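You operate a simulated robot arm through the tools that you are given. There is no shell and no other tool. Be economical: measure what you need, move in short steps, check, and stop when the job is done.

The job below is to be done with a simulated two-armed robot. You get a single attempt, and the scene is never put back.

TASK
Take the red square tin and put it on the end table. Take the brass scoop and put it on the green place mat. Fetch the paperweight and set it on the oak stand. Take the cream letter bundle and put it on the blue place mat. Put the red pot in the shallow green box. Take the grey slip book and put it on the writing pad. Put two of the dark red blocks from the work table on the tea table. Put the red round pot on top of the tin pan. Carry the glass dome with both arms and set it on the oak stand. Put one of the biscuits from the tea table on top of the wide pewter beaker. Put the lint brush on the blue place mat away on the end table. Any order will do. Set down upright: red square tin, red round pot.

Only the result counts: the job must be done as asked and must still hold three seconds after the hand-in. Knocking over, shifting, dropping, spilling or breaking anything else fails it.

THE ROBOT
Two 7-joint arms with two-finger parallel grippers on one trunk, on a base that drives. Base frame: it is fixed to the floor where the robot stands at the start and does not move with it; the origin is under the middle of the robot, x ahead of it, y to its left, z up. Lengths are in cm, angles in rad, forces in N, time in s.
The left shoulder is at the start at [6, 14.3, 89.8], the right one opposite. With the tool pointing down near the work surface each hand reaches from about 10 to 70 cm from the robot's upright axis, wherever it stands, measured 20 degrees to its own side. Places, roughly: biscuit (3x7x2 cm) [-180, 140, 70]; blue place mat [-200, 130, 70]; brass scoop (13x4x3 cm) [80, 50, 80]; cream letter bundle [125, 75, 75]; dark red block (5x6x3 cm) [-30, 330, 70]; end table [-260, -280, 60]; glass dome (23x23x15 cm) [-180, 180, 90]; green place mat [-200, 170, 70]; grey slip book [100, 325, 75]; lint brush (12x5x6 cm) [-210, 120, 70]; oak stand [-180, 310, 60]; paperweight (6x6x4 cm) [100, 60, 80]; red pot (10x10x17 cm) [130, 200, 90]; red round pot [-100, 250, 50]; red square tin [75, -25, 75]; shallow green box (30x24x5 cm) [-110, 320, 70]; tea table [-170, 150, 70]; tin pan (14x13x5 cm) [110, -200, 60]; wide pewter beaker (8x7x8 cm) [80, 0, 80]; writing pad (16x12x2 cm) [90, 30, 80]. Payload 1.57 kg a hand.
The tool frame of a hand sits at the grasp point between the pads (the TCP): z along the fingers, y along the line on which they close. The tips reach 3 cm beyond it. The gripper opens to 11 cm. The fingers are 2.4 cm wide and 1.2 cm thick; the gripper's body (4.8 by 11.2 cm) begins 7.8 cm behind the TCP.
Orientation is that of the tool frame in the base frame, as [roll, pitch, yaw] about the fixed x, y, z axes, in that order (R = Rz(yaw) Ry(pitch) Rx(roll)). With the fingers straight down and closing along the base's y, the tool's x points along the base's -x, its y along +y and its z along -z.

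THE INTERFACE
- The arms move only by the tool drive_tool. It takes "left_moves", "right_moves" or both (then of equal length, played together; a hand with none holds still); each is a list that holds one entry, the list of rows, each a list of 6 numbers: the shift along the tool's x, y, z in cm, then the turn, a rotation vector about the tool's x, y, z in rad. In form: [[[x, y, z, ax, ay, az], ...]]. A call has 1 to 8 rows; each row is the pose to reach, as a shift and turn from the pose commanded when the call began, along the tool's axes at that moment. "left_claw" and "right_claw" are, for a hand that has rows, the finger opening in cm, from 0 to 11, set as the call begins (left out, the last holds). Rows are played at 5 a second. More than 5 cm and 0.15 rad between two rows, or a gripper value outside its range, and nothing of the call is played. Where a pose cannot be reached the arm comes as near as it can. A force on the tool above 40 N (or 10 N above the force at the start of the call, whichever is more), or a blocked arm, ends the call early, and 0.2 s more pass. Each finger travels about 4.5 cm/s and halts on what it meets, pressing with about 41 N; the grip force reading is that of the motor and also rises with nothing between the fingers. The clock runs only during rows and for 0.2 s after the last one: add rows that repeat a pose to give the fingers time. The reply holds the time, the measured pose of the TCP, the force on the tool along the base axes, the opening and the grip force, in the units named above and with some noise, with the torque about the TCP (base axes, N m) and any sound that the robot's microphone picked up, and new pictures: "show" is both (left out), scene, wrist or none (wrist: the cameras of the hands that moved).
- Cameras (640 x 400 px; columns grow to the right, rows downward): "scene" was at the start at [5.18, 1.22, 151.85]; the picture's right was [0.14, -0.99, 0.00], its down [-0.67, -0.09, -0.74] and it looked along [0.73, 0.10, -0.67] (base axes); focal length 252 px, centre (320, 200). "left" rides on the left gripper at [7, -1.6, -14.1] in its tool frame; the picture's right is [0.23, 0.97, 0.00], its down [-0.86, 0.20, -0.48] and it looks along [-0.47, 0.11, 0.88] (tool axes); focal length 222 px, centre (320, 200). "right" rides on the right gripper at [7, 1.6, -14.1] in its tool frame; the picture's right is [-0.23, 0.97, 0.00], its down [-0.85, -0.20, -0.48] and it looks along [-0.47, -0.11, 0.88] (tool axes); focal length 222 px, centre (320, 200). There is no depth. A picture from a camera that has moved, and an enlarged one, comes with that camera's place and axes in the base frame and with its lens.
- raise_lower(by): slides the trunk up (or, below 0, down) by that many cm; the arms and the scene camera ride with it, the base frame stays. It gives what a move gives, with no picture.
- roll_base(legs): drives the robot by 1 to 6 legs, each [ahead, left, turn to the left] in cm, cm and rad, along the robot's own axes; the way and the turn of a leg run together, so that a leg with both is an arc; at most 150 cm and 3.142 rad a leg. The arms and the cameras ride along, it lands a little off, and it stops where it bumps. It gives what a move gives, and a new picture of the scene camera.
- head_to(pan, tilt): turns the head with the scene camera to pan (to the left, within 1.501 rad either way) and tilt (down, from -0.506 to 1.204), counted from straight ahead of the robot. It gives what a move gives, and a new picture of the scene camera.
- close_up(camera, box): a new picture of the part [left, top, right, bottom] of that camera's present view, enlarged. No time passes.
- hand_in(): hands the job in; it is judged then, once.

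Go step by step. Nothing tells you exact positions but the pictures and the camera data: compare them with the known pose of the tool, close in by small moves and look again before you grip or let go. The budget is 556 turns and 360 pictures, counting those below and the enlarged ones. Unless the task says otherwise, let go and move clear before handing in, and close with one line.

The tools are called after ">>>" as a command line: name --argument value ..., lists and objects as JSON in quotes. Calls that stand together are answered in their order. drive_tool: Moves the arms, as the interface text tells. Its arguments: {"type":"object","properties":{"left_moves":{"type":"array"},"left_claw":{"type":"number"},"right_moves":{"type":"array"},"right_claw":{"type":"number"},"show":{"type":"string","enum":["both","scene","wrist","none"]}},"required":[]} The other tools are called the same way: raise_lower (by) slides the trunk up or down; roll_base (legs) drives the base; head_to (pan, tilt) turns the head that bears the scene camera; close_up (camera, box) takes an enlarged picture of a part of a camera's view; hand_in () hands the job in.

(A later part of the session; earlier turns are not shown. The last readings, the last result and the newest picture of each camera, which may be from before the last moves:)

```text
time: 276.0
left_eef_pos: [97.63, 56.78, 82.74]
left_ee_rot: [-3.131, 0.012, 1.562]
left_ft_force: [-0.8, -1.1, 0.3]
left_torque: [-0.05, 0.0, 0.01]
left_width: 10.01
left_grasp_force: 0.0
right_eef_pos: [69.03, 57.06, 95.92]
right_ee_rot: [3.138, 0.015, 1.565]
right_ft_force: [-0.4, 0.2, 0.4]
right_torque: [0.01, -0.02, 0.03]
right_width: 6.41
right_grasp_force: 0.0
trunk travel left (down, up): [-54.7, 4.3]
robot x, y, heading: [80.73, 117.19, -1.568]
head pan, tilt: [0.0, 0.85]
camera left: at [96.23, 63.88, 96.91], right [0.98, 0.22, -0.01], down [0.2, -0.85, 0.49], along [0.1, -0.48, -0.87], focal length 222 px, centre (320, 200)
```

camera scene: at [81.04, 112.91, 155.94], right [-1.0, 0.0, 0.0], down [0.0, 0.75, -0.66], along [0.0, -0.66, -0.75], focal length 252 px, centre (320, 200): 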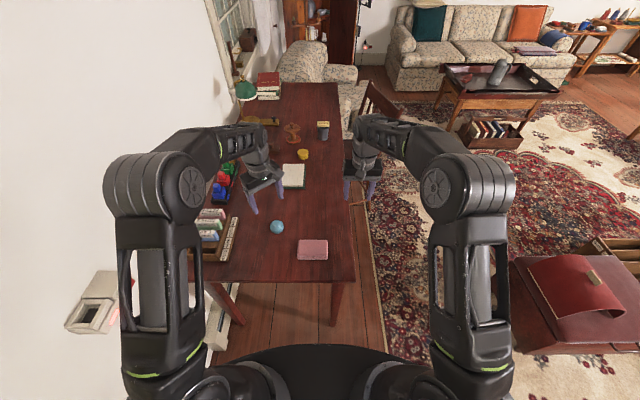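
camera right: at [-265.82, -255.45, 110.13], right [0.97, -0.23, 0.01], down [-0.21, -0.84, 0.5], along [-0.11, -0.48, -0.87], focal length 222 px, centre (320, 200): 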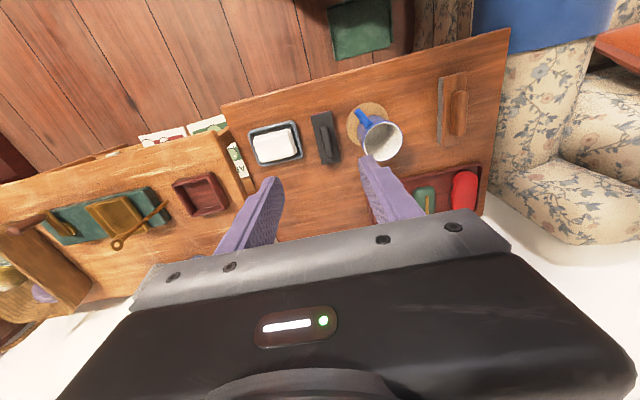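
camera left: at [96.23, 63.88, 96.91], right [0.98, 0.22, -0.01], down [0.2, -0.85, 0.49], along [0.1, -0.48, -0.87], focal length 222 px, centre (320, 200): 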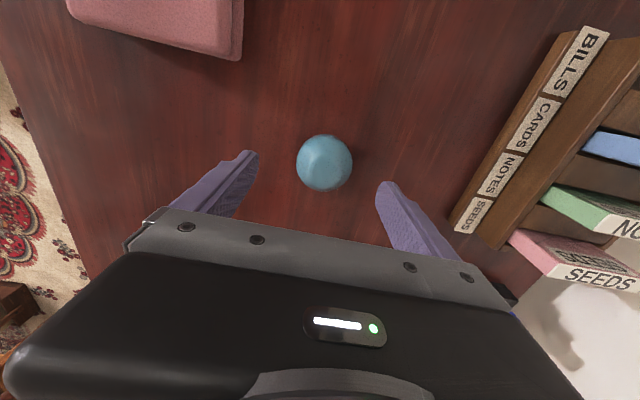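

Centred. Down and close, then lift.

>>> drive_tool --left_moves '[[[0, 0.2, 2, 0, 0, 0], [0, 0.3, 4.2, 0, 0, 0], [0, 0.3, 4.2, 0, 0, 0]]]' --show "none"

>>> drive_tool --left_moves '[[[0, 0, 0, 0, 0, 0], [0, 0, 0, 0, 0, 0], [0, 0, 0, 0, 0, 0], [0, 0, 0, 0, 0, 0]]]' --left_claw 0 --show "none"

>>> drive_tool --left_moves '[[[0, 0, -1, 0, 0, 0], [0, 0, -4, 0, 0, 0], [0, 0, -8, 0, 0, 0], [0, 0, -13, 0, 0, 0], [0, 0, -18, 0, 0, 0]]]' --show "wrist"

```text
time: 276.8
left_eef_pos: [97.92, 56.77, 78.52]
left_ee_rot: [-3.13, 0.011, 1.562]
left_ft_force: [0.1, -0.6, -0.1]
left_torque: [0.0, 0.03, -0.02]
left_width: 10.01
left_grasp_force: 0.0
right_eef_pos: [69.14, 57.19, 95.81]
right_ee_rot: [3.136, 0.015, 1.564]
right_ft_force: [0.6, -0.5, -0.7]
right_torque: [0.0, -0.01, -0.01]
right_width: 6.4
right_grasp_force: 0.0
trunk travel left (down, up): [-54.7, 4.3]
robot x, y, heading: [81.24, 117.88, -1.568]
head pan, tilt: [0.0, 0.85]
```

```text
time: 277.8
left_eef_pos: [97.92, 56.71, 78.47]
left_ee_rot: [-3.131, 0.009, 1.563]
left_ft_force: [-0.5, -0.4, 0.1]
left_torque: [0.02, -0.07, 0.0]
left_width: 5.34
left_grasp_force: 24.0
right_eef_pos: [69.05, 56.97, 95.76]
right_ee_rot: [3.139, 0.017, 1.564]
right_ft_force: [-0.5, 0.2, -0.5]
right_torque: [-0.01, -0.01, -0.03]
right_width: 6.4
right_grasp_force: 0.0
trunk travel left (down, up): [-54.7, 4.3]
robot x, y, heading: [81.19, 117.62, -1.569]
head pan, tilt: [0.0, 0.85]
```

```text
time: 279.0
left_eef_pos: [97.69, 56.95, 96.29]
left_ee_rot: [-3.132, 0.01, 1.562]
left_ft_force: [-1.2, 0.2, -2.6]
left_torque: [-0.01, 0.04, -0.02]
left_width: 5.28
left_grasp_force: 41.1
right_eef_pos: [68.96, 56.97, 95.89]
right_ee_rot: [3.136, 0.018, 1.566]
right_ft_force: [-0.4, -0.3, 0.0]
right_torque: [-0.02, 0.03, -0.01]
right_width: 6.39
right_grasp_force: 0.1
trunk travel left (down, up): [-54.7, 4.3]
robot x, y, heading: [80.98, 117.58, -1.568]
head pan, tilt: [0.0, 0.85]
camera left: at [96.36, 64.01, 110.52], right [0.98, 0.22, -0.01], down [0.2, -0.85, 0.48], along [0.1, -0.48, -0.87], focal length 222 px, centre (320, 200)
```

left: 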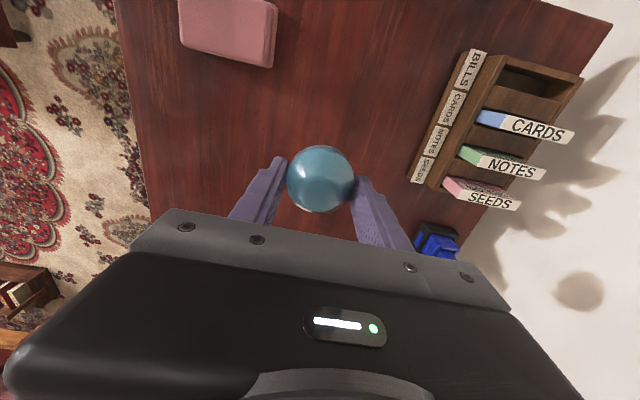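

Paperweight held by the left hand. Next I look at the window where the red pot should stand.

>>> roll_base --legs '[[-72, -40, 0], [0, 0, 1.568]]'

>>> head_to --pan 0.0 --tilt 0.6

```text
time: 287.2
left_eef_pos: [102.88, 204.05, 96.19]
left_ee_rot: [-3.13, 0.01, 3.094]
left_ft_force: [0.3, -0.2, -1.7]
left_torque: [0.0, 0.01, -0.01]
left_width: 5.31
left_grasp_force: 41.4
right_eef_pos: [101.58, 175.25, 95.95]
right_ee_rot: [3.139, 0.017, 3.097]
right_ft_force: [-0.5, 0.3, 0.8]
right_torque: [-0.01, -0.04, 0.01]
right_width: 6.39
right_grasp_force: 0.1
trunk travel left (down, up): [-54.7, 4.3]
robot x, y, heading: [42.04, 189.7, -0.034]
head pan, tilt: [0.0, 0.85]
camera scene: at [46.21, 189.62, 155.94], right [-0.03, -1.0, 0.0], down [-0.75, 0.03, -0.66], along [0.66, -0.02, -0.75], focal length 252 px, centre (320, 200)
```

scene: 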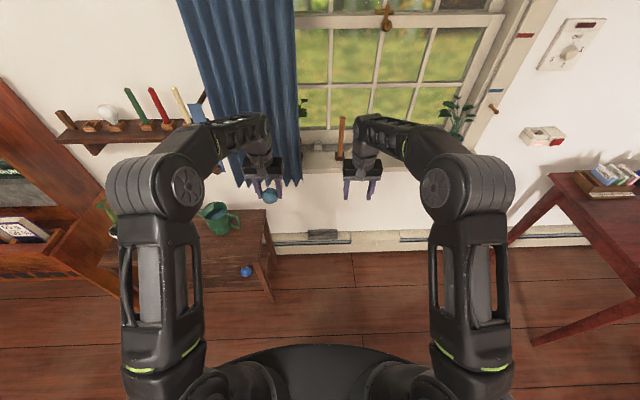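

```text
time: 287.9
left_eef_pos: [102.83, 204.1, 96.25]
left_ee_rot: [-3.132, 0.011, 3.095]
left_ft_force: [-0.4, -0.4, -2.8]
left_torque: [0.01, 0.0, 0.0]
left_width: 5.31
left_grasp_force: 41.1
right_eef_pos: [101.55, 175.31, 95.88]
right_ee_rot: [3.141, 0.016, 3.096]
right_ft_force: [-0.7, -0.2, -0.3]
right_torque: [-0.01, -0.02, -0.02]
right_width: 6.42
right_grasp_force: 0.1
trunk travel left (down, up): [-54.7, 4.3]
robot x, y, heading: [41.37, 190.02, -0.036]
head pan, tilt: [0.0, 0.6]
camera scene: at [47.22, 189.57, 158.02], right [-0.03, -1.0, 0.0], down [-0.57, 0.02, -0.82], along [0.82, -0.03, -0.57], focal length 252 px, centre (320, 200)
```

scene: 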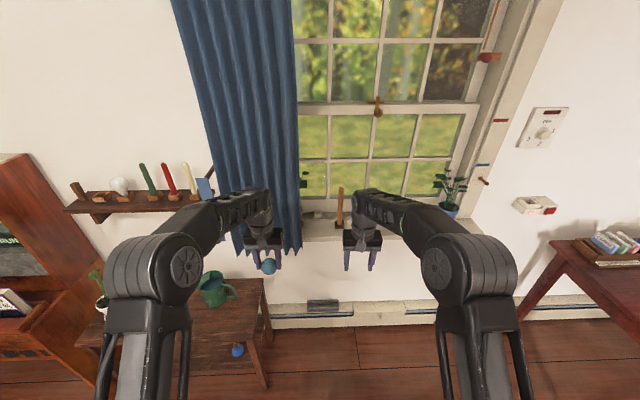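

The red pot should be on the sill right beside the curtain, hidden behind my left hand. I shift right to see it.

>>> roll_base --legs '[[0, -28, 0.035]]'

>>> close_up --camera "scene" --box '[120, 100, 400, 290]'

```text
time: 289.9
left_eef_pos: [101.78, 178.43, 96.38]
left_ee_rot: [-3.131, 0.009, 3.134]
left_ft_force: [0.0, 0.1, -2.2]
left_torque: [0.01, -0.01, -0.01]
left_width: 5.29
left_grasp_force: 41.0
right_eef_pos: [101.55, 149.62, 95.87]
right_ee_rot: [3.139, 0.014, 3.136]
right_ft_force: [0.9, -0.5, 0.9]
right_torque: [0.03, -0.03, 0.02]
right_width: 6.39
right_grasp_force: 0.1
trunk travel left (down, up): [-54.7, 4.3]
robot x, y, heading: [40.59, 161.84, 0.004]
head pan, tilt: [0.0, 0.6]
camera scene: at [46.81, 161.73, 158.03], right [0.0, -1.0, 0.0], down [-0.57, 0.0, -0.82], along [0.82, 0.0, -0.57], focal length 252 px, centre (320, 200)
```

scene: 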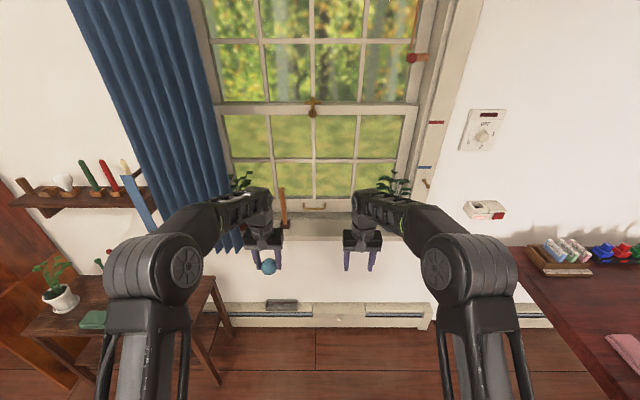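

```text
2.11 times, centred on (260, 195) of scene
camera zoom: at [46.81, 161.73, 158.03], right [0.0, -1.0, 0.0], down [-0.57, 0.0, -0.82], along [0.82, 0.0, -0.57], focal length 529 px, centre (446, 210)
```

zoom: 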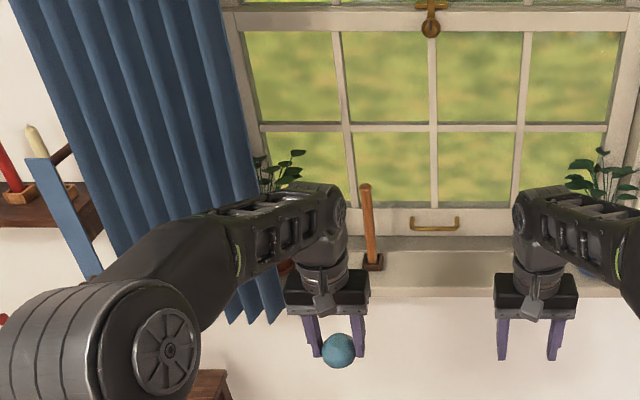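

The pot is hidden behind the left arm. I raise the right hand and move so that its camera looks at the pot.

>>> drive_tool --right_moves '[[[1, 0, -4, 0, 0, 0], [2, 0, -8, 0, 0, 0], [4, 0, -12, 0, 0, 0], [6, 0, -16, 0, 0, 0], [8, 0, -19, 0, 0, 0]]]' --left_moves '[[[4, 0, 0, 0, 0, 0], [8, 0, 0, 0, 0, 0], [12, 0, 0, 0, 0, 0], [16, 0, 0, 0, 0, 0], [20, 0, 0, 0, 0, 0]]]' --right_claw 11 --show "none"

>>> roll_base --legs '[[10, 40, 0]]'

>>> close_up --camera "right" --box '[0, 0, 640, 400]'

```text
time: 291.1
left_eef_pos: [81.6, 178.13, 95.99]
left_ee_rot: [-3.132, 0.012, 3.133]
left_ft_force: [-0.4, -0.3, -1.9]
left_torque: [0.02, -0.02, -0.03]
left_width: 5.28
left_grasp_force: 41.4
right_eef_pos: [95.24, 149.5, 110.91]
right_ee_rot: [3.14, 0.001, 3.138]
right_ft_force: [-0.2, -0.7, 0.2]
right_torque: [0.04, -0.01, -0.01]
right_width: 11.02
right_grasp_force: 0.0
right hand out of reach, approached as far as the arm can: row 4, 5
trunk travel left (down, up): [-54.7, 4.3]
robot x, y, heading: [41.12, 162.01, 0.006]
head pan, tilt: [0.0, 0.6]
```

```text
time: 293.6
left_eef_pos: [91.64, 218.05, 95.92]
left_ee_rot: [-3.128, 0.011, 3.131]
left_ft_force: [-0.1, -0.1, -2.2]
left_torque: [-0.03, 0.0, 0.01]
left_width: 5.25
left_grasp_force: 40.5
right_eef_pos: [105.13, 189.25, 110.85]
right_ee_rot: [3.139, 0.001, 3.135]
right_ft_force: [-0.7, 0.2, 0.0]
right_torque: [-0.01, -0.01, 0.03]
right_width: 11.01
right_grasp_force: 0.1
trunk travel left (down, up): [-54.7, 4.3]
robot x, y, heading: [50.6, 201.3, 0.0]
head pan, tilt: [0.0, 0.6]
camera scene: at [56.55, 201.69, 158.03], right [0.0, -1.0, 0.0], down [-0.57, 0.0, -0.82], along [0.82, 0.0, -0.57], focal length 252 px, centre (320, 200)
```

scene: 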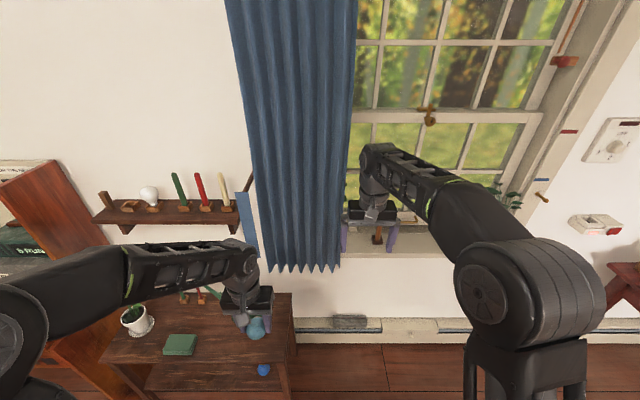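

```text
1.00 times, centred on (320, 200) of right
camera zoom: at [98.11, 190.83, 125.04], right [0.23, 0.97, 0.0], down [0.85, -0.21, 0.48], along [0.47, -0.11, -0.88], focal length 222 px, centre (320, 200)
```

zoom: 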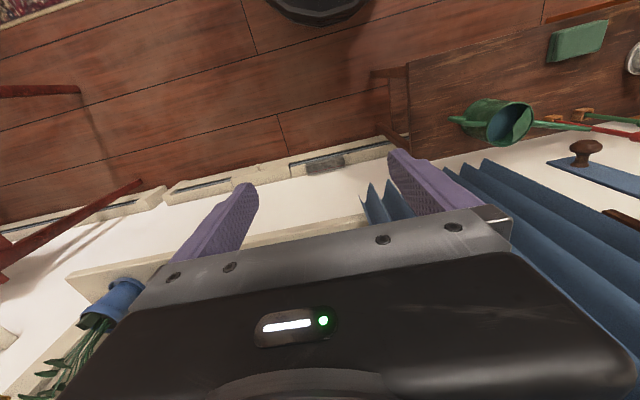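

The pot isn't visible from here. I'll look along the sill from the desk side, facing north.

>>> roll_base --legs '[[-8, -62, 0], [0, 0, 1.57], [0, -40, 0]]'

>>> head_to --pan -0.5 --tilt 0.6

```text
time: 302.8
left_eef_pos: [68.72, 181.77, 96.0]
left_ee_rot: [-3.131, 0.011, -1.644]
left_ft_force: [-0.3, -0.1, -1.3]
left_torque: [0.01, 0.01, 0.04]
left_width: 5.29
left_grasp_force: 40.8
right_eef_pos: [98.32, 193.57, 110.79]
right_ee_rot: [3.141, 0.001, -1.639]
right_ft_force: [-0.1, -0.6, -0.2]
right_torque: [0.02, 0.04, 0.0]
right_width: 11.01
right_grasp_force: 0.0
trunk travel left (down, up): [-54.7, 4.3]
robot x, y, heading: [82.8, 139.7, 1.512]
head pan, tilt: [0.0, 0.6]
camera scene: at [83.04, 146.0, 158.03], right [1.0, -0.06, 0.0], down [-0.03, -0.56, -0.82], along [0.05, 0.82, -0.57], focal length 252 px, centre (320, 200)
```

scene: 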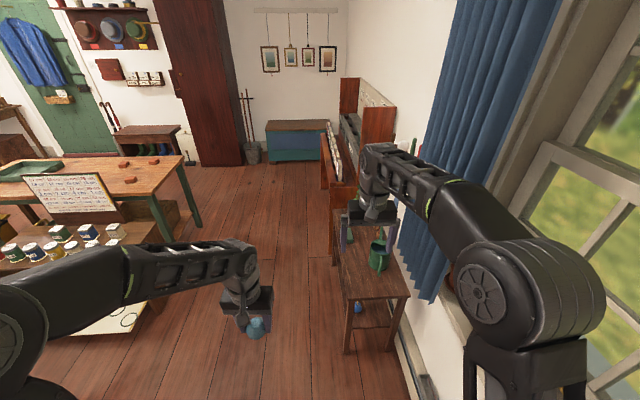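

```text
time: 303.7
left_eef_pos: [68.67, 181.77, 95.93]
left_ee_rot: [-3.132, 0.01, -1.645]
left_ft_force: [-0.2, 0.3, -2.9]
left_torque: [0.0, 0.03, -0.04]
left_width: 5.3
left_grasp_force: 41.1
right_eef_pos: [98.4, 193.56, 110.75]
right_ee_rot: [3.14, 0.002, -1.64]
right_ft_force: [0.3, -0.5, -1.0]
right_torque: [0.02, -0.01, 0.02]
right_width: 11.0
right_grasp_force: 0.0
trunk travel left (down, up): [-54.7, 4.3]
robot x, y, heading: [82.86, 140.15, 1.51]
head pan, tilt: [-0.499, 0.6]
camera scene: at [87.1, 144.68, 158.03], right [0.85, -0.53, 0.0], down [-0.3, -0.48, -0.82], along [0.44, 0.7, -0.57], focal length 252 px, centre (320, 200)
```

scene: 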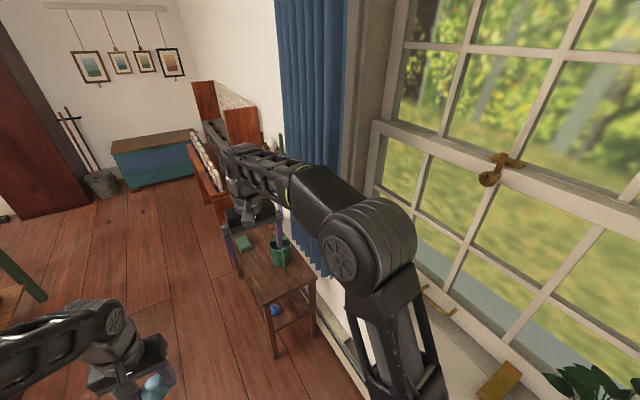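

The right arm blocks the view; I turn to face the pot so that it appears between the hands.

>>> roll_base --legs '[[0, 0, -0.66]]'

>>> head_to --pan 0.0 --tilt 0.6

```text
time: 305.9
left_eef_pos: [97.06, 181.57, 95.93]
left_ee_rot: [-3.131, 0.01, -2.298]
left_ft_force: [0.4, 0.8, -1.8]
left_torque: [-0.02, 0.02, -0.03]
left_width: 5.26
left_grasp_force: 41.3
right_eef_pos: [127.82, 172.84, 110.72]
right_ee_rot: [3.139, 0.001, -2.294]
right_ft_force: [0.2, -0.1, 0.7]
right_torque: [0.01, 0.0, 0.02]
right_width: 11.0
right_grasp_force: 0.0
trunk travel left (down, up): [-54.7, 4.3]
robot x, y, heading: [82.75, 139.86, 0.856]
head pan, tilt: [-0.499, 0.6]
camera scene: at [88.95, 140.97, 158.03], right [0.35, -0.94, 0.0], down [-0.53, -0.2, -0.82], along [0.77, 0.29, -0.57], focal length 252 px, centre (320, 200)
```

scene: 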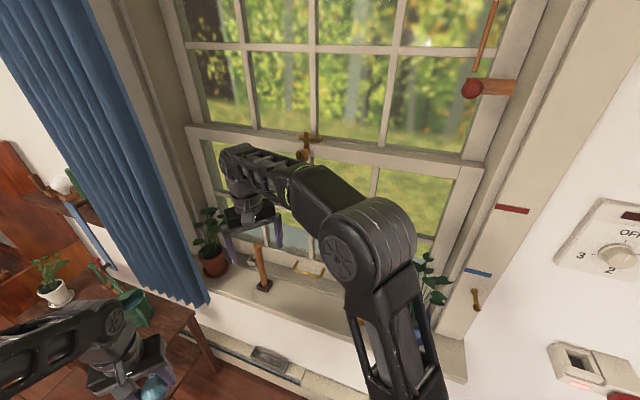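

```text
time: 306.8
left_eef_pos: [97.03, 181.53, 95.98]
left_ee_rot: [-3.131, 0.01, -2.3]
left_ft_force: [-0.3, -0.2, -1.3]
left_torque: [0.03, -0.02, -0.02]
left_width: 5.29
left_grasp_force: 40.9
right_eef_pos: [127.65, 172.91, 110.79]
right_ee_rot: [3.141, 0.002, -2.295]
right_ft_force: [-0.5, 1.2, -0.2]
right_torque: [-0.02, 0.04, 0.0]
right_width: 11.02
right_grasp_force: 0.0
trunk travel left (down, up): [-54.7, 4.3]
robot x, y, heading: [82.86, 139.96, 0.855]
head pan, tilt: [0.0, 0.6]
camera scene: at [86.45, 144.57, 158.03], right [0.75, -0.66, 0.0], down [-0.37, -0.43, -0.82], along [0.54, 0.62, -0.57], focal length 252 px, centre (320, 200)
```

scene: 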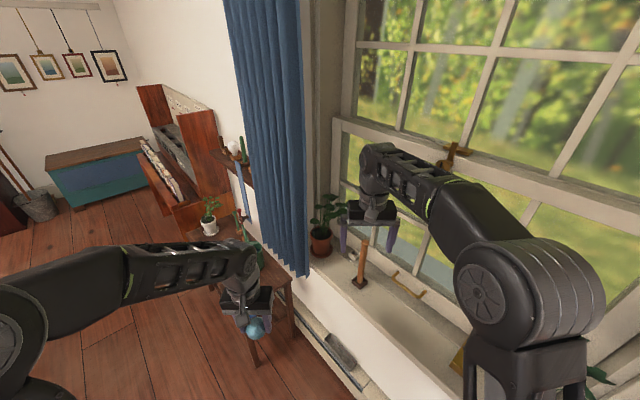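

The red plant pot is on the sill's left end next to the curtain. I enlarge that corner.

>>> close_up --camera "scene" --box '[250, 170, 410, 310]'

```text
2.86 times, centred on (330, 240) of scene
camera zoom: at [86.45, 144.57, 158.03], right [0.75, -0.66, 0.0], down [-0.37, -0.43, -0.82], along [0.54, 0.62, -0.57], focal length 718 px, centre (291, 86)
```

zoom: 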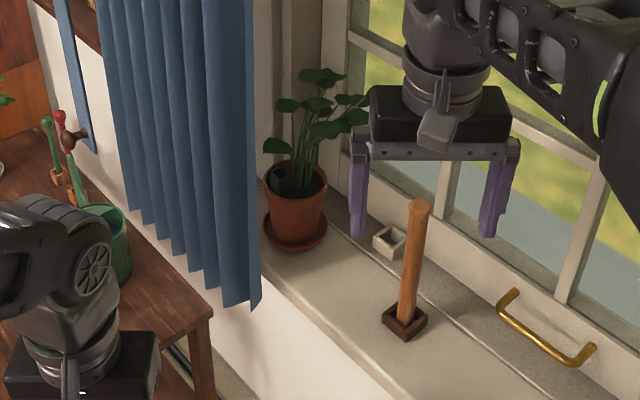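

I reposition to approach from the south, facing nearly north along the sill.

>>> roll_base --legs '[[0, 0, 0.55], [0, -8, 0]]'

>>> drive_tool --right_moves '[[[4, 0, 0, 0, 0, 0], [8, -2, 0, 0, 0, 0], [10, -6, 0, 0, 0, 0], [12, -10, 0, 0, 0, 0], [12, -14, 0, 0, 0, 0]]]' --show "both"

```text
time: 309.4
left_eef_pos: [81.23, 181.64, 96.06]
left_ee_rot: [-3.133, 0.011, -1.751]
left_ft_force: [1.3, 0.1, -1.6]
left_torque: [0.02, 0.06, 0.0]
left_width: 5.29
left_grasp_force: 41.2
right_eef_pos: [111.9, 190.23, 110.75]
right_ee_rot: [3.139, 0.002, -1.746]
right_ft_force: [0.0, -0.3, 0.2]
right_torque: [0.03, 0.03, 0.01]
right_width: 10.99
right_grasp_force: 0.1
trunk travel left (down, up): [-54.7, 4.3]
robot x, y, heading: [89.97, 138.41, 1.412]
head pan, tilt: [0.0, 0.6]
camera scene: at [91.54, 144.58, 158.03], right [0.99, -0.17, 0.0], down [-0.1, -0.56, -0.82], along [0.14, 0.81, -0.57], focal length 252 px, centre (320, 200)
```

scene: 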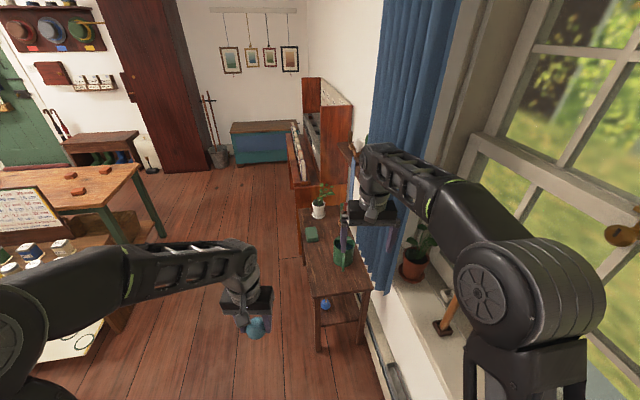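

```text
time: 310.6
left_eef_pos: [81.11, 181.64, 96.0]
left_ee_rot: [-3.132, 0.012, -1.749]
left_ft_force: [0.5, -0.6, -2.5]
left_torque: [-0.02, 0.03, -0.03]
left_width: 5.25
left_grasp_force: 39.9
right_eef_pos: [123.28, 176.32, 110.59]
right_ee_rot: [3.14, 0.002, -1.748]
right_ft_force: [-0.6, 0.9, -0.6]
right_torque: [0.04, 0.02, 0.01]
right_width: 10.98
right_grasp_force: 0.0
trunk travel left (down, up): [-54.7, 4.3]
robot x, y, heading: [90.44, 138.54, 1.403]
head pan, tilt: [0.0, 0.6]
camera scene: at [91.42, 144.62, 158.03], right [0.99, -0.17, 0.0], down [-0.09, -0.56, -0.82], along [0.14, 0.81, -0.57], focal length 252 px, centre (320, 200)
camera right: at [120.48, 169.56, 124.88], right [-0.92, 0.39, 0.0], down [0.35, 0.81, 0.48], along [0.19, 0.44, -0.88], focal length 222 px, centre (320, 200)
```

scene: 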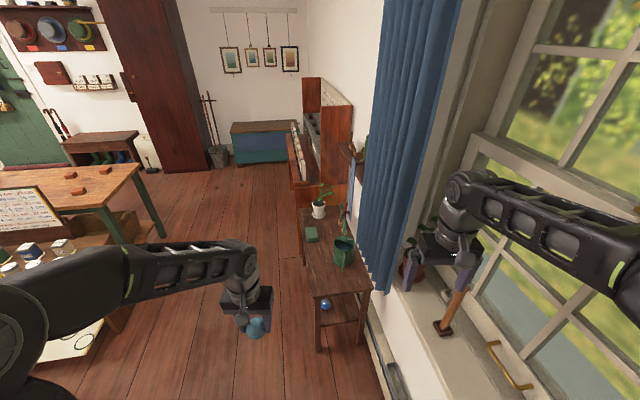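
right: 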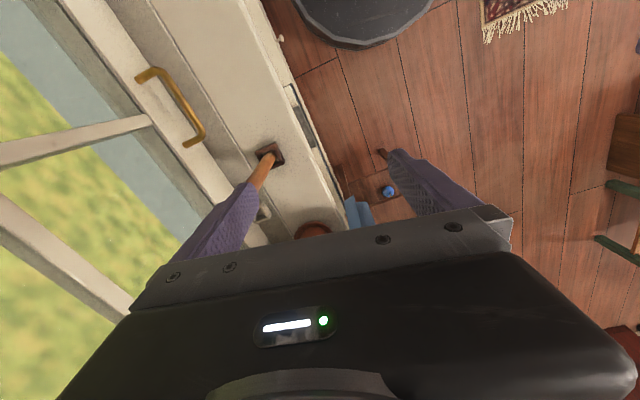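

I know the pot's place now: about (133.9, 198.2), sill at z ≈ 83. I'll grip it from the south-west with the right hand tilted 50° forward, passing clear of curtain and prop stick. First retract, tilt, and reposition the base.

>>> drive_tool --right_moves '[[[3, 0, 0, 0, -0.145, 0], [6, 0, 0, 0, -0.29, 0], [9, 0, 0, 0, -0.435, 0], [12, 0, 0, 0, -0.58, 0], [14, 0, 0, 0, -0.725, 0], [16, 0, 0, 0, -0.87, 0], [16, 0, 0, 0, -0.87, 0]]]' --show "none"

>>> roll_base --legs '[[0, 0, -0.303], [10.9, 8.3, 0]]'

```text
time: 312.2
left_eef_pos: [81.13, 181.78, 96.1]
left_ee_rot: [-3.131, 0.011, -1.75]
left_ft_force: [-0.6, 0.0, -2.3]
left_torque: [0.01, -0.01, 0.01]
left_width: 5.31
left_grasp_force: 41.2
right_eef_pos: [123.78, 161.13, 117.92]
right_ee_rot: [3.139, 0.871, -1.748]
right_ft_force: [0.4, 0.2, 1.4]
right_torque: [-0.03, -0.01, -0.01]
right_width: 11.0
right_grasp_force: 0.0
right hand out of reach, approached as far as the arm can: row 4, 5, 6, 7
trunk travel left (down, up): [-54.7, 4.3]
robot x, y, heading: [90.4, 138.72, 1.405]
head pan, tilt: [0.0, 0.6]
```

```text
time: 314.4
left_eef_pos: [91.21, 195.87, 95.92]
left_ee_rot: [-3.129, 0.009, -2.047]
left_ft_force: [-0.4, 0.6, -1.6]
left_torque: [-0.03, 0.04, 0.01]
left_width: 5.26
left_grasp_force: 41.1
right_eef_pos: [126.04, 163.71, 117.89]
right_ee_rot: [-3.14, 0.869, -2.043]
right_ft_force: [0.5, 0.6, 0.2]
right_torque: [-0.03, 0.01, -0.04]
right_width: 10.99
right_grasp_force: 0.1
trunk travel left (down, up): [-54.7, 4.3]
robot x, y, heading: [87.84, 151.98, 1.102]
head pan, tilt: [0.0, 0.6]
camera scene: at [90.23, 157.41, 158.02], right [0.89, -0.45, 0.0], down [-0.25, -0.51, -0.82], along [0.37, 0.74, -0.57], focal length 252 px, centre (320, 200)
```

scene: 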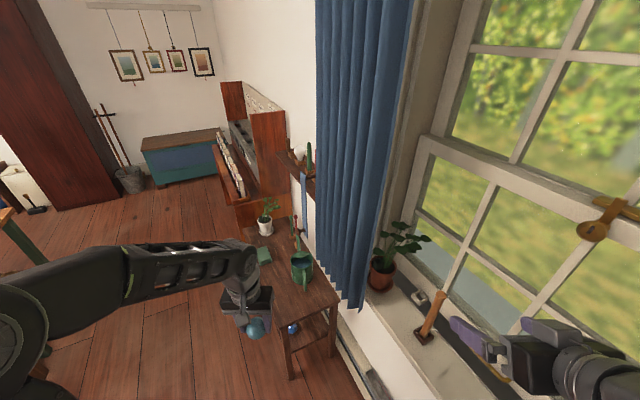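

The hand is tilted. I shift it left and advance along its own axis to just before the pot.

>>> drive_tool --right_moves '[[[0, 4.2, 0, 0, 0, 0], [0, 8, 2, 0, 0, 0], [0, 8, 7, 0, 0, 0], [0, 8, 12, 0, 0, 0], [0, 8, 17, 0, 0, 0], [0, 8, 22, 0, 0, 0], [0, 8, 25, 0, 0, 0], [0, 8, 25, 0, 0, 0]]]' --show "both"

```text
time: 316.2
left_eef_pos: [91.24, 195.56, 95.94]
left_ee_rot: [-3.131, 0.01, -2.046]
left_ft_force: [-1.0, -0.2, -3.0]
left_torque: [0.04, -0.02, 0.01]
left_width: 5.28
left_grasp_force: 41.2
right_eef_pos: [128.17, 185.99, 102.52]
right_ee_rot: [3.138, 0.869, -2.043]
right_ft_force: [-0.3, 0.2, 0.3]
right_torque: [0.02, -0.03, -0.01]
right_width: 10.99
right_grasp_force: 0.0
right hand out of reach, approached as far as the arm can: row 1, 2, 3, 4, 5, 6, 7, 8
trunk travel left (down, up): [-54.7, 4.3]
robot x, y, heading: [87.83, 151.82, 1.113]
head pan, tilt: [0.0, 0.6]
camera scene: at [90.16, 157.11, 158.03], right [0.89, -0.45, 0.0], down [-0.25, -0.51, -0.83], along [0.37, 0.74, -0.56], focal length 252 px, centre (320, 200)
camera right: at [119.84, 172.98, 106.44], right [-0.8, 0.57, 0.18], down [0.26, 0.07, 0.96], along [0.54, 0.82, -0.21], focal length 222 px, centre (320, 200)
```

scene: 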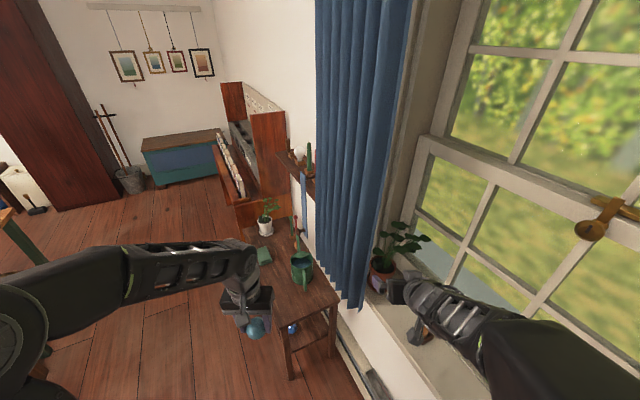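
right: 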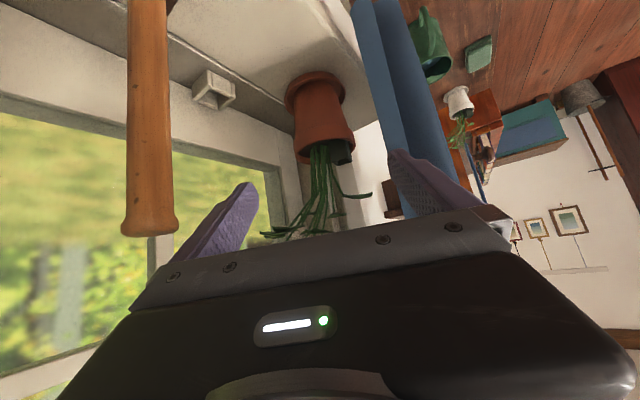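

The arm is cramped at this distance. I back the base off and check the pose again.

>>> roll_base --legs '[[-14, 0, 0]]'

>>> drive_tool --right_moves '[[[0, 0, 0, 0, 0, 0], [0, 0, 0, 0, 0, 0]]]' --show "none"

```text
time: 317.6
left_eef_pos: [84.75, 182.75, 96.06]
left_ee_rot: [-3.13, 0.011, -2.045]
left_ft_force: [0.0, -0.7, -2.8]
left_torque: [0.03, 0.02, 0.01]
left_width: 5.29
left_grasp_force: 41.4
right_eef_pos: [121.99, 173.07, 102.49]
right_ee_rot: [3.141, 0.872, -2.044]
right_ft_force: [0.0, -0.8, -0.4]
right_torque: [-0.01, -0.04, 0.02]
right_width: 11.03
right_grasp_force: 0.1
trunk travel left (down, up): [-54.7, 4.3]
robot x, y, heading: [81.2, 139.16, 1.107]
head pan, tilt: [0.0, 0.6]
camera scene: at [83.78, 144.24, 158.04], right [0.9, -0.45, 0.0], down [-0.25, -0.5, -0.83], along [0.37, 0.74, -0.56], focal length 252 px, centre (320, 200)
```

scene: 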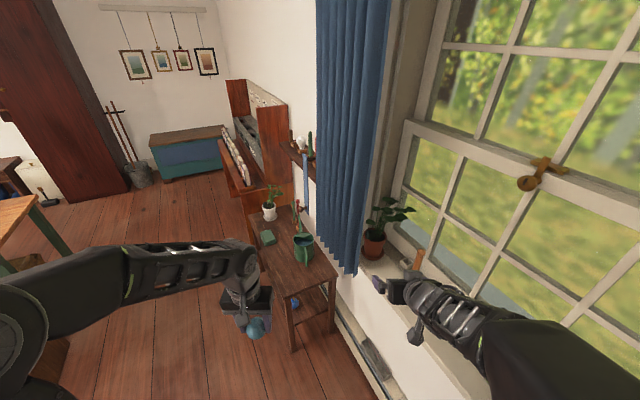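

```text
time: 318.2
left_eef_pos: [84.83, 182.98, 95.94]
left_ee_rot: [-3.131, 0.011, -2.045]
left_ft_force: [-0.8, 0.4, -1.6]
left_torque: [0.0, -0.01, -0.01]
left_width: 5.29
left_grasp_force: 40.7
right_eef_pos: [121.92, 173.19, 102.46]
right_ee_rot: [3.139, 0.871, -2.044]
right_ft_force: [-0.1, -0.3, -0.7]
right_torque: [0.04, 0.0, -0.03]
right_width: 10.98
right_grasp_force: 0.1
trunk travel left (down, up): [-54.7, 4.3]
robot x, y, heading: [81.16, 138.81, 1.107]
head pan, tilt: [0.0, 0.6]
```

Pose and command agree now. Advance toward the pre-grasp point.

>>> drive_tool --right_moves '[[[-1, 1, 4, 0, 0, 0], [-2.5, 1.2, 8.5, 0, 0, 0], [-4.5, 1, 12.5, 0, 0, 0], [-6, 0.7, 16.5, 0, 0, 0], [-7.3, 0.5, 20.2, 0, 0, 0], [-7.3, 0.5, 20.2, 0, 0, 0]]]' --right_claw 10.4 --show "both"

```text
time: 319.6
left_eef_pos: [84.83, 182.8, 96.1]
left_ee_rot: [-3.132, 0.011, -2.046]
left_ft_force: [0.5, -1.0, -1.5]
left_torque: [-0.03, -0.01, -0.02]
left_width: 5.26
left_grasp_force: 40.7
right_eef_pos: [130.6, 191.49, 95.16]
right_ee_rot: [3.14, 0.869, -2.041]
right_ft_force: [0.5, -0.5, 0.8]
right_torque: [0.01, 0.02, 0.01]
right_width: 10.39
right_grasp_force: 0.0
trunk travel left (down, up): [-54.7, 4.3]
robot x, y, heading: [81.35, 138.87, 1.107]
head pan, tilt: [0.0, 0.6]
camera scene: at [83.86, 144.35, 158.03], right [0.9, -0.45, 0.0], down [-0.25, -0.51, -0.83], along [0.37, 0.74, -0.56], focal length 252 px, centre (320, 200)
camera right: at [122.21, 178.41, 99.02], right [-0.8, 0.57, 0.17], down [0.26, 0.08, 0.96], along [0.54, 0.82, -0.21], focal length 222 px, centre (320, 200)
```

scene: 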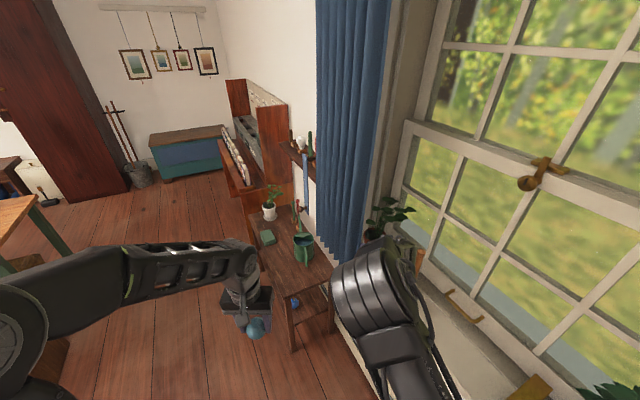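
right: 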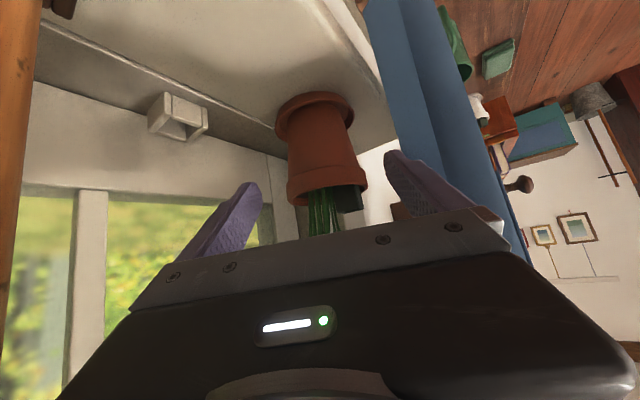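

Aligned, with the curtain clear by a small margin. Advance the last 9 cm in steps.

>>> drive_tool --right_moves '[[[0.2, 0, 2.5, 0, 0, 0], [0.5, 0, 5, 0, 0, 0], [0.5, 0, 6.5, 0, 0, 0], [0.5, 0, 6.5, 0, 0, 0]]]' --show "wrist"

```text
time: 320.6
left_eef_pos: [84.89, 182.88, 96.06]
left_ee_rot: [-3.132, 0.011, -2.046]
left_ft_force: [0.0, -0.5, -2.6]
left_torque: [-0.02, 0.01, 0.05]
left_width: 5.26
left_grasp_force: 40.5
right_eef_pos: [131.28, 194.08, 91.58]
right_ee_rot: [3.141, 0.868, -2.045]
right_ft_force: [7.0, -6.9, 0.4]
right_torque: [0.07, 0.06, 0.2]
right_width: 9.58
right_grasp_force: 0.2
right hand out of reach, approached as far as the arm can: row 2, 3, 4
trunk travel left (down, up): [-54.7, 4.3]
robot x, y, heading: [81.82, 138.89, 1.108]
head pan, tilt: [0.0, 0.6]
camera right: at [122.81, 181.05, 95.44], right [-0.8, 0.57, 0.17], down [0.26, 0.07, 0.96], along [0.54, 0.82, -0.21], focal length 222 px, centre (320, 200)
```

right: 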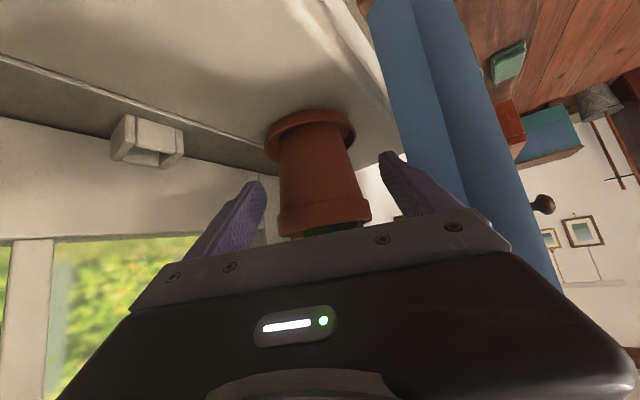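

Something pushed back on the outer finger (likely the curtain). I back off a little and look closer.

>>> drive_tool --right_moves '[[[-0.5, 0, -3, 0, 0, 0], [-0.5, -0.5, -4, 0, 0, 0], [-0.5, -0.5, -4, 0, 0, 0]]]' --show "none"

>>> close_up --camera "right" --box '[220, 70, 500, 245]'

```text
time: 321.4
left_eef_pos: [84.85, 182.91, 95.98]
left_ee_rot: [-3.131, 0.011, -2.046]
left_ft_force: [-0.2, -1.2, -2.3]
left_torque: [0.0, -0.05, 0.01]
left_width: 5.28
left_grasp_force: 40.8
right_eef_pos: [130.35, 191.58, 94.63]
right_ee_rot: [3.138, 0.869, -2.042]
right_ft_force: [0.3, -0.2, 1.1]
right_torque: [-0.04, 0.0, 0.0]
right_width: 10.41
right_grasp_force: 0.0
trunk travel left (down, up): [-54.7, 4.3]
robot x, y, heading: [81.53, 138.49, 1.11]
head pan, tilt: [0.0, 0.6]
```

```text
2.29 times, centred on (360, 158) of right
camera zoom: at [121.93, 178.59, 98.58], right [-0.8, 0.57, 0.18], down [0.26, 0.07, 0.96], along [0.54, 0.82, -0.21], focal length 508 px, centre (229, 297)
```

zoom: 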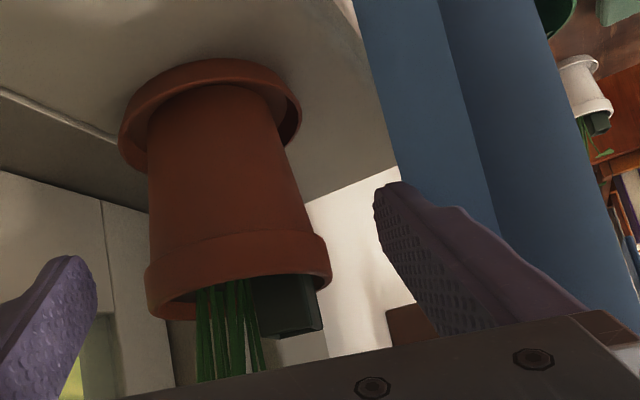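

The curtain edge is at about (125.4, 195), and the pot is only 8 cm wide. I'll turn the hand slightly more north, open only 9 cm, and bring the base closer for reach.

>>> drive_tool --right_moves '[[[1.7, -0.7, -2, 0, 0, 0], [3.4, -1.3, -4, -0.036, 0, -0.03], [5.1, -2, -6.1, -0.073, 0, -0.061], [5.1, -2, -6.1, -0.073, 0, -0.061]]]' --right_claw 9.2 --show "none"

>>> roll_base --legs '[[6, 0, 0]]'

>>> close_up --camera "right" --box '[220, 70, 500, 245]'

```text
time: 322.4
left_eef_pos: [84.94, 182.98, 95.93]
left_ee_rot: [-3.131, 0.01, -2.045]
left_ft_force: [0.2, 0.4, -2.3]
left_torque: [-0.03, 0.03, -0.01]
left_width: 5.25
left_grasp_force: 41.1
right_eef_pos: [128.34, 183.48, 94.86]
right_ee_rot: [3.139, 0.869, -1.946]
right_ft_force: [-0.6, -0.3, -0.4]
right_torque: [-0.02, -0.01, 0.0]
right_width: 9.18
right_grasp_force: 0.1
trunk travel left (down, up): [-54.7, 4.3]
robot x, y, heading: [81.43, 138.92, 1.111]
head pan, tilt: [0.0, 0.6]
```

```text
time: 323.4
left_eef_pos: [87.64, 188.47, 95.89]
left_ee_rot: [-3.131, 0.008, -2.045]
left_ft_force: [0.8, 0.7, -2.4]
left_torque: [-0.05, -0.02, 0.01]
left_width: 5.27
left_grasp_force: 41.2
right_eef_pos: [131.23, 188.97, 94.74]
right_ee_rot: [3.139, 0.868, -1.949]
right_ft_force: [0.5, 1.0, 0.4]
right_torque: [0.0, 0.02, -0.02]
right_width: 9.18
right_grasp_force: 0.0
trunk travel left (down, up): [-54.7, 4.3]
robot x, y, heading: [84.21, 144.52, 1.111]
head pan, tilt: [0.0, 0.6]
camera scene: at [86.67, 150.04, 158.02], right [0.89, -0.45, 0.0], down [-0.25, -0.51, -0.82], along [0.37, 0.74, -0.57], focal length 252 px, centre (320, 200)
```

scene: 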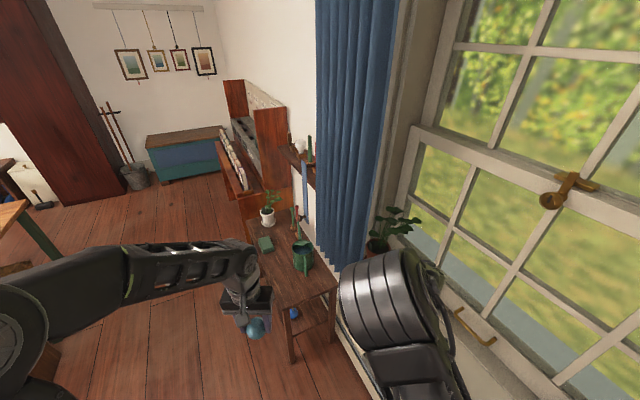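

```text
2.29 times, centred on (360, 158) of right
camera zoom: at [124.14, 175.3, 98.67], right [-0.85, 0.49, 0.18], down [0.26, 0.1, 0.96], along [0.46, 0.86, -0.21], focal length 508 px, centre (229, 297)
```

zoom: 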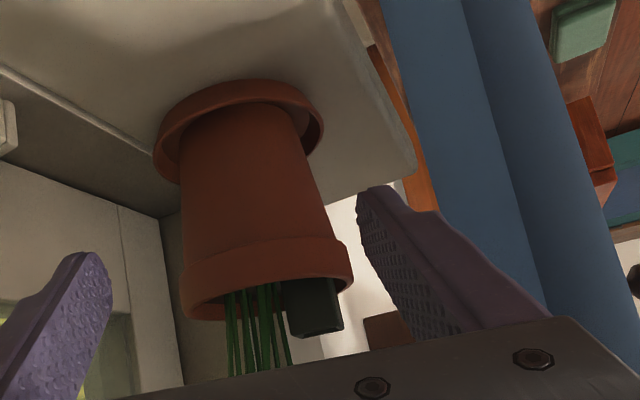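

The pot is about 0.9 cm left of the tool axis. Advance with that correction, watching the force.

>>> drive_tool --right_moves '[[[-0.4, 0, 3, 0, 0, 0], [-0.8, 0.3, 6, 0, 0, 0], [-1.1, 0.6, 8.5, 0, 0, 0], [-1.1, 0.6, 8.5, 0, 0, 0]]]' --show "none"

>>> close_up --camera "right" --box '[220, 70, 500, 245]'

```text
time: 324.4
left_eef_pos: [87.51, 188.3, 95.94]
left_ee_rot: [-3.132, 0.011, -2.045]
left_ft_force: [0.2, -0.6, -2.7]
left_torque: [-0.02, 0.02, -0.01]
left_width: 5.26
left_grasp_force: 40.6
right_eef_pos: [133.16, 195.84, 89.89]
right_ee_rot: [3.138, 0.87, -1.948]
right_ft_force: [-0.3, 0.4, -0.1]
right_torque: [-0.02, -0.01, -0.01]
right_width: 9.18
right_grasp_force: 0.0
trunk travel left (down, up): [-54.7, 4.3]
robot x, y, heading: [84.04, 144.63, 1.11]
head pan, tilt: [0.0, 0.6]
```

```text
2.29 times, centred on (360, 158) of right
camera zoom: at [126.03, 182.15, 94.0], right [-0.85, 0.49, 0.18], down [0.26, 0.1, 0.96], along [0.46, 0.86, -0.21], focal length 508 px, centre (229, 297)
```

zoom: 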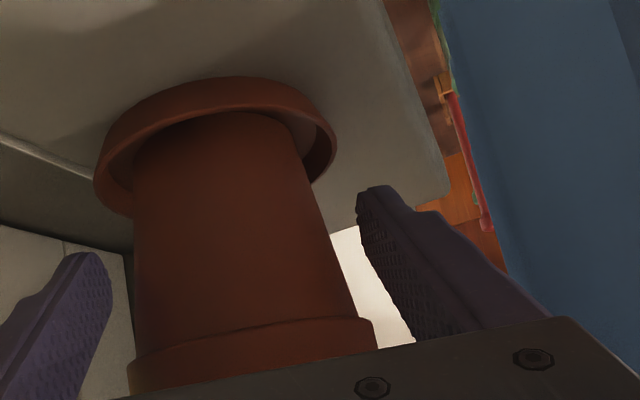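

No contact, and the pot is between the fingers. Advance 2.5 cm more and close.

>>> drive_tool --right_moves '[[[-0.2, 0.15, 1.5, 0, 0, 0], [-0.3, 0.2, 2.8, 0, 0, 0], [-0.3, 0.2, 2.8, 0, 0, 0]]]' --show "none"

>>> drive_tool --right_moves '[[[0, 0, 0, 0, 0, 0], [0, 0, 0, 0, 0, 0], [0, 0, 0, 0, 0, 0], [0, 0, 0, 0, 0, 0]]]' --right_claw 4 --show "none"

>>> close_up --camera "right" --box '[150, 0, 550, 250]'

```text
time: 325.2
left_eef_pos: [87.6, 188.32, 95.96]
left_ee_rot: [-3.133, 0.012, -2.046]
left_ft_force: [0.3, 0.1, -2.2]
left_torque: [-0.01, 0.0, 0.03]
left_width: 5.25
left_grasp_force: 40.7
right_eef_pos: [132.61, 197.24, 89.49]
right_ee_rot: [3.141, 0.868, -1.95]
right_ft_force: [3.0, -2.1, -0.8]
right_torque: [0.02, 0.07, -0.07]
right_width: 9.44
right_grasp_force: 1.1
right hand out of reach, approached as far as the arm can: row 1, 2, 3
trunk travel left (down, up): [-54.7, 4.3]
robot x, y, heading: [84.15, 144.48, 1.105]
head pan, tilt: [0.0, 0.6]
```

```text
time: 326.2
left_eef_pos: [87.49, 188.26, 95.99]
left_ee_rot: [-3.131, 0.009, -2.047]
left_ft_force: [0.4, 0.2, -2.9]
left_torque: [0.0, 0.0, 0.0]
left_width: 5.28
left_grasp_force: 41.1
right_eef_pos: [132.53, 197.41, 89.58]
right_ee_rot: [3.14, 0.869, -1.951]
right_ft_force: [0.0, -1.6, 0.0]
right_torque: [0.1, 0.21, -0.01]
right_width: 7.55
right_grasp_force: 39.9
trunk travel left (down, up): [-54.7, 4.3]
robot x, y, heading: [83.95, 144.53, 1.112]
head pan, tilt: [0.0, 0.6]
```

```text
1.60 times, centred on (350, 125) of right
camera zoom: at [125.33, 183.64, 93.37], right [-0.85, 0.49, 0.18], down [0.26, 0.1, 0.96], along [0.46, 0.86, -0.21], focal length 355 px, centre (272, 320)
```

zoom: 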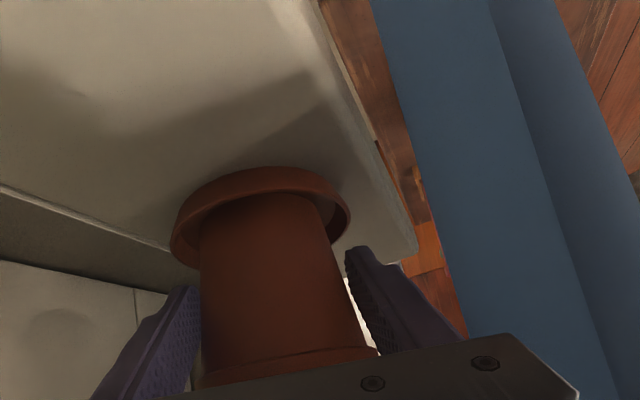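

Gripped (7.55 cm). Lift a few centimetres and draw back.

>>> drive_tool --right_moves '[[[-0.8, 0, -0.6, 0, 0, 0], [-2.3, 0, -1.9, 0, 0, 0], [-4.6, 0, -3.9, 0, 0, 0], [-3.8, 0, -7, 0, 0, 0], [-2, -0.5, -10, 0, 0, 0], [0, -1, -13, 0, 0, 0]]]' --show "both"

```text
time: 327.6
left_eef_pos: [87.57, 188.26, 96.05]
left_ee_rot: [-3.129, 0.01, -2.045]
left_ft_force: [-0.2, -1.4, -1.9]
left_torque: [0.05, 0.02, -0.01]
left_width: 5.27
left_grasp_force: 41.3
right_eef_pos: [129.89, 187.8, 97.88]
right_ee_rot: [3.137, 0.869, -1.95]
right_ft_force: [-0.6, -0.4, -6.7]
right_torque: [-0.1, 0.06, 0.0]
right_width: 7.54
right_grasp_force: 40.6
trunk travel left (down, up): [-54.7, 4.3]
robot x, y, heading: [84.1, 144.55, 1.114]
head pan, tilt: [0.0, 0.6]
camera scene: at [86.63, 149.76, 158.03], right [0.89, -0.45, 0.0], down [-0.25, -0.51, -0.83], along [0.37, 0.74, -0.56], focal length 252 px, centre (320, 200)
camera right: at [122.65, 174.11, 101.84], right [-0.85, 0.49, 0.18], down [0.26, 0.1, 0.96], along [0.46, 0.86, -0.21], focal length 222 px, centre (320, 200)
```

scene: 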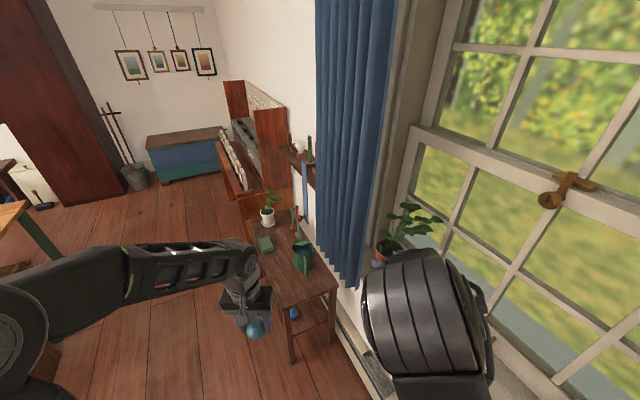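
right: 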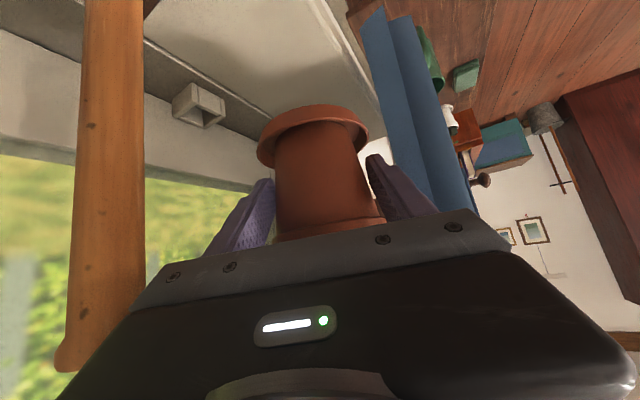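

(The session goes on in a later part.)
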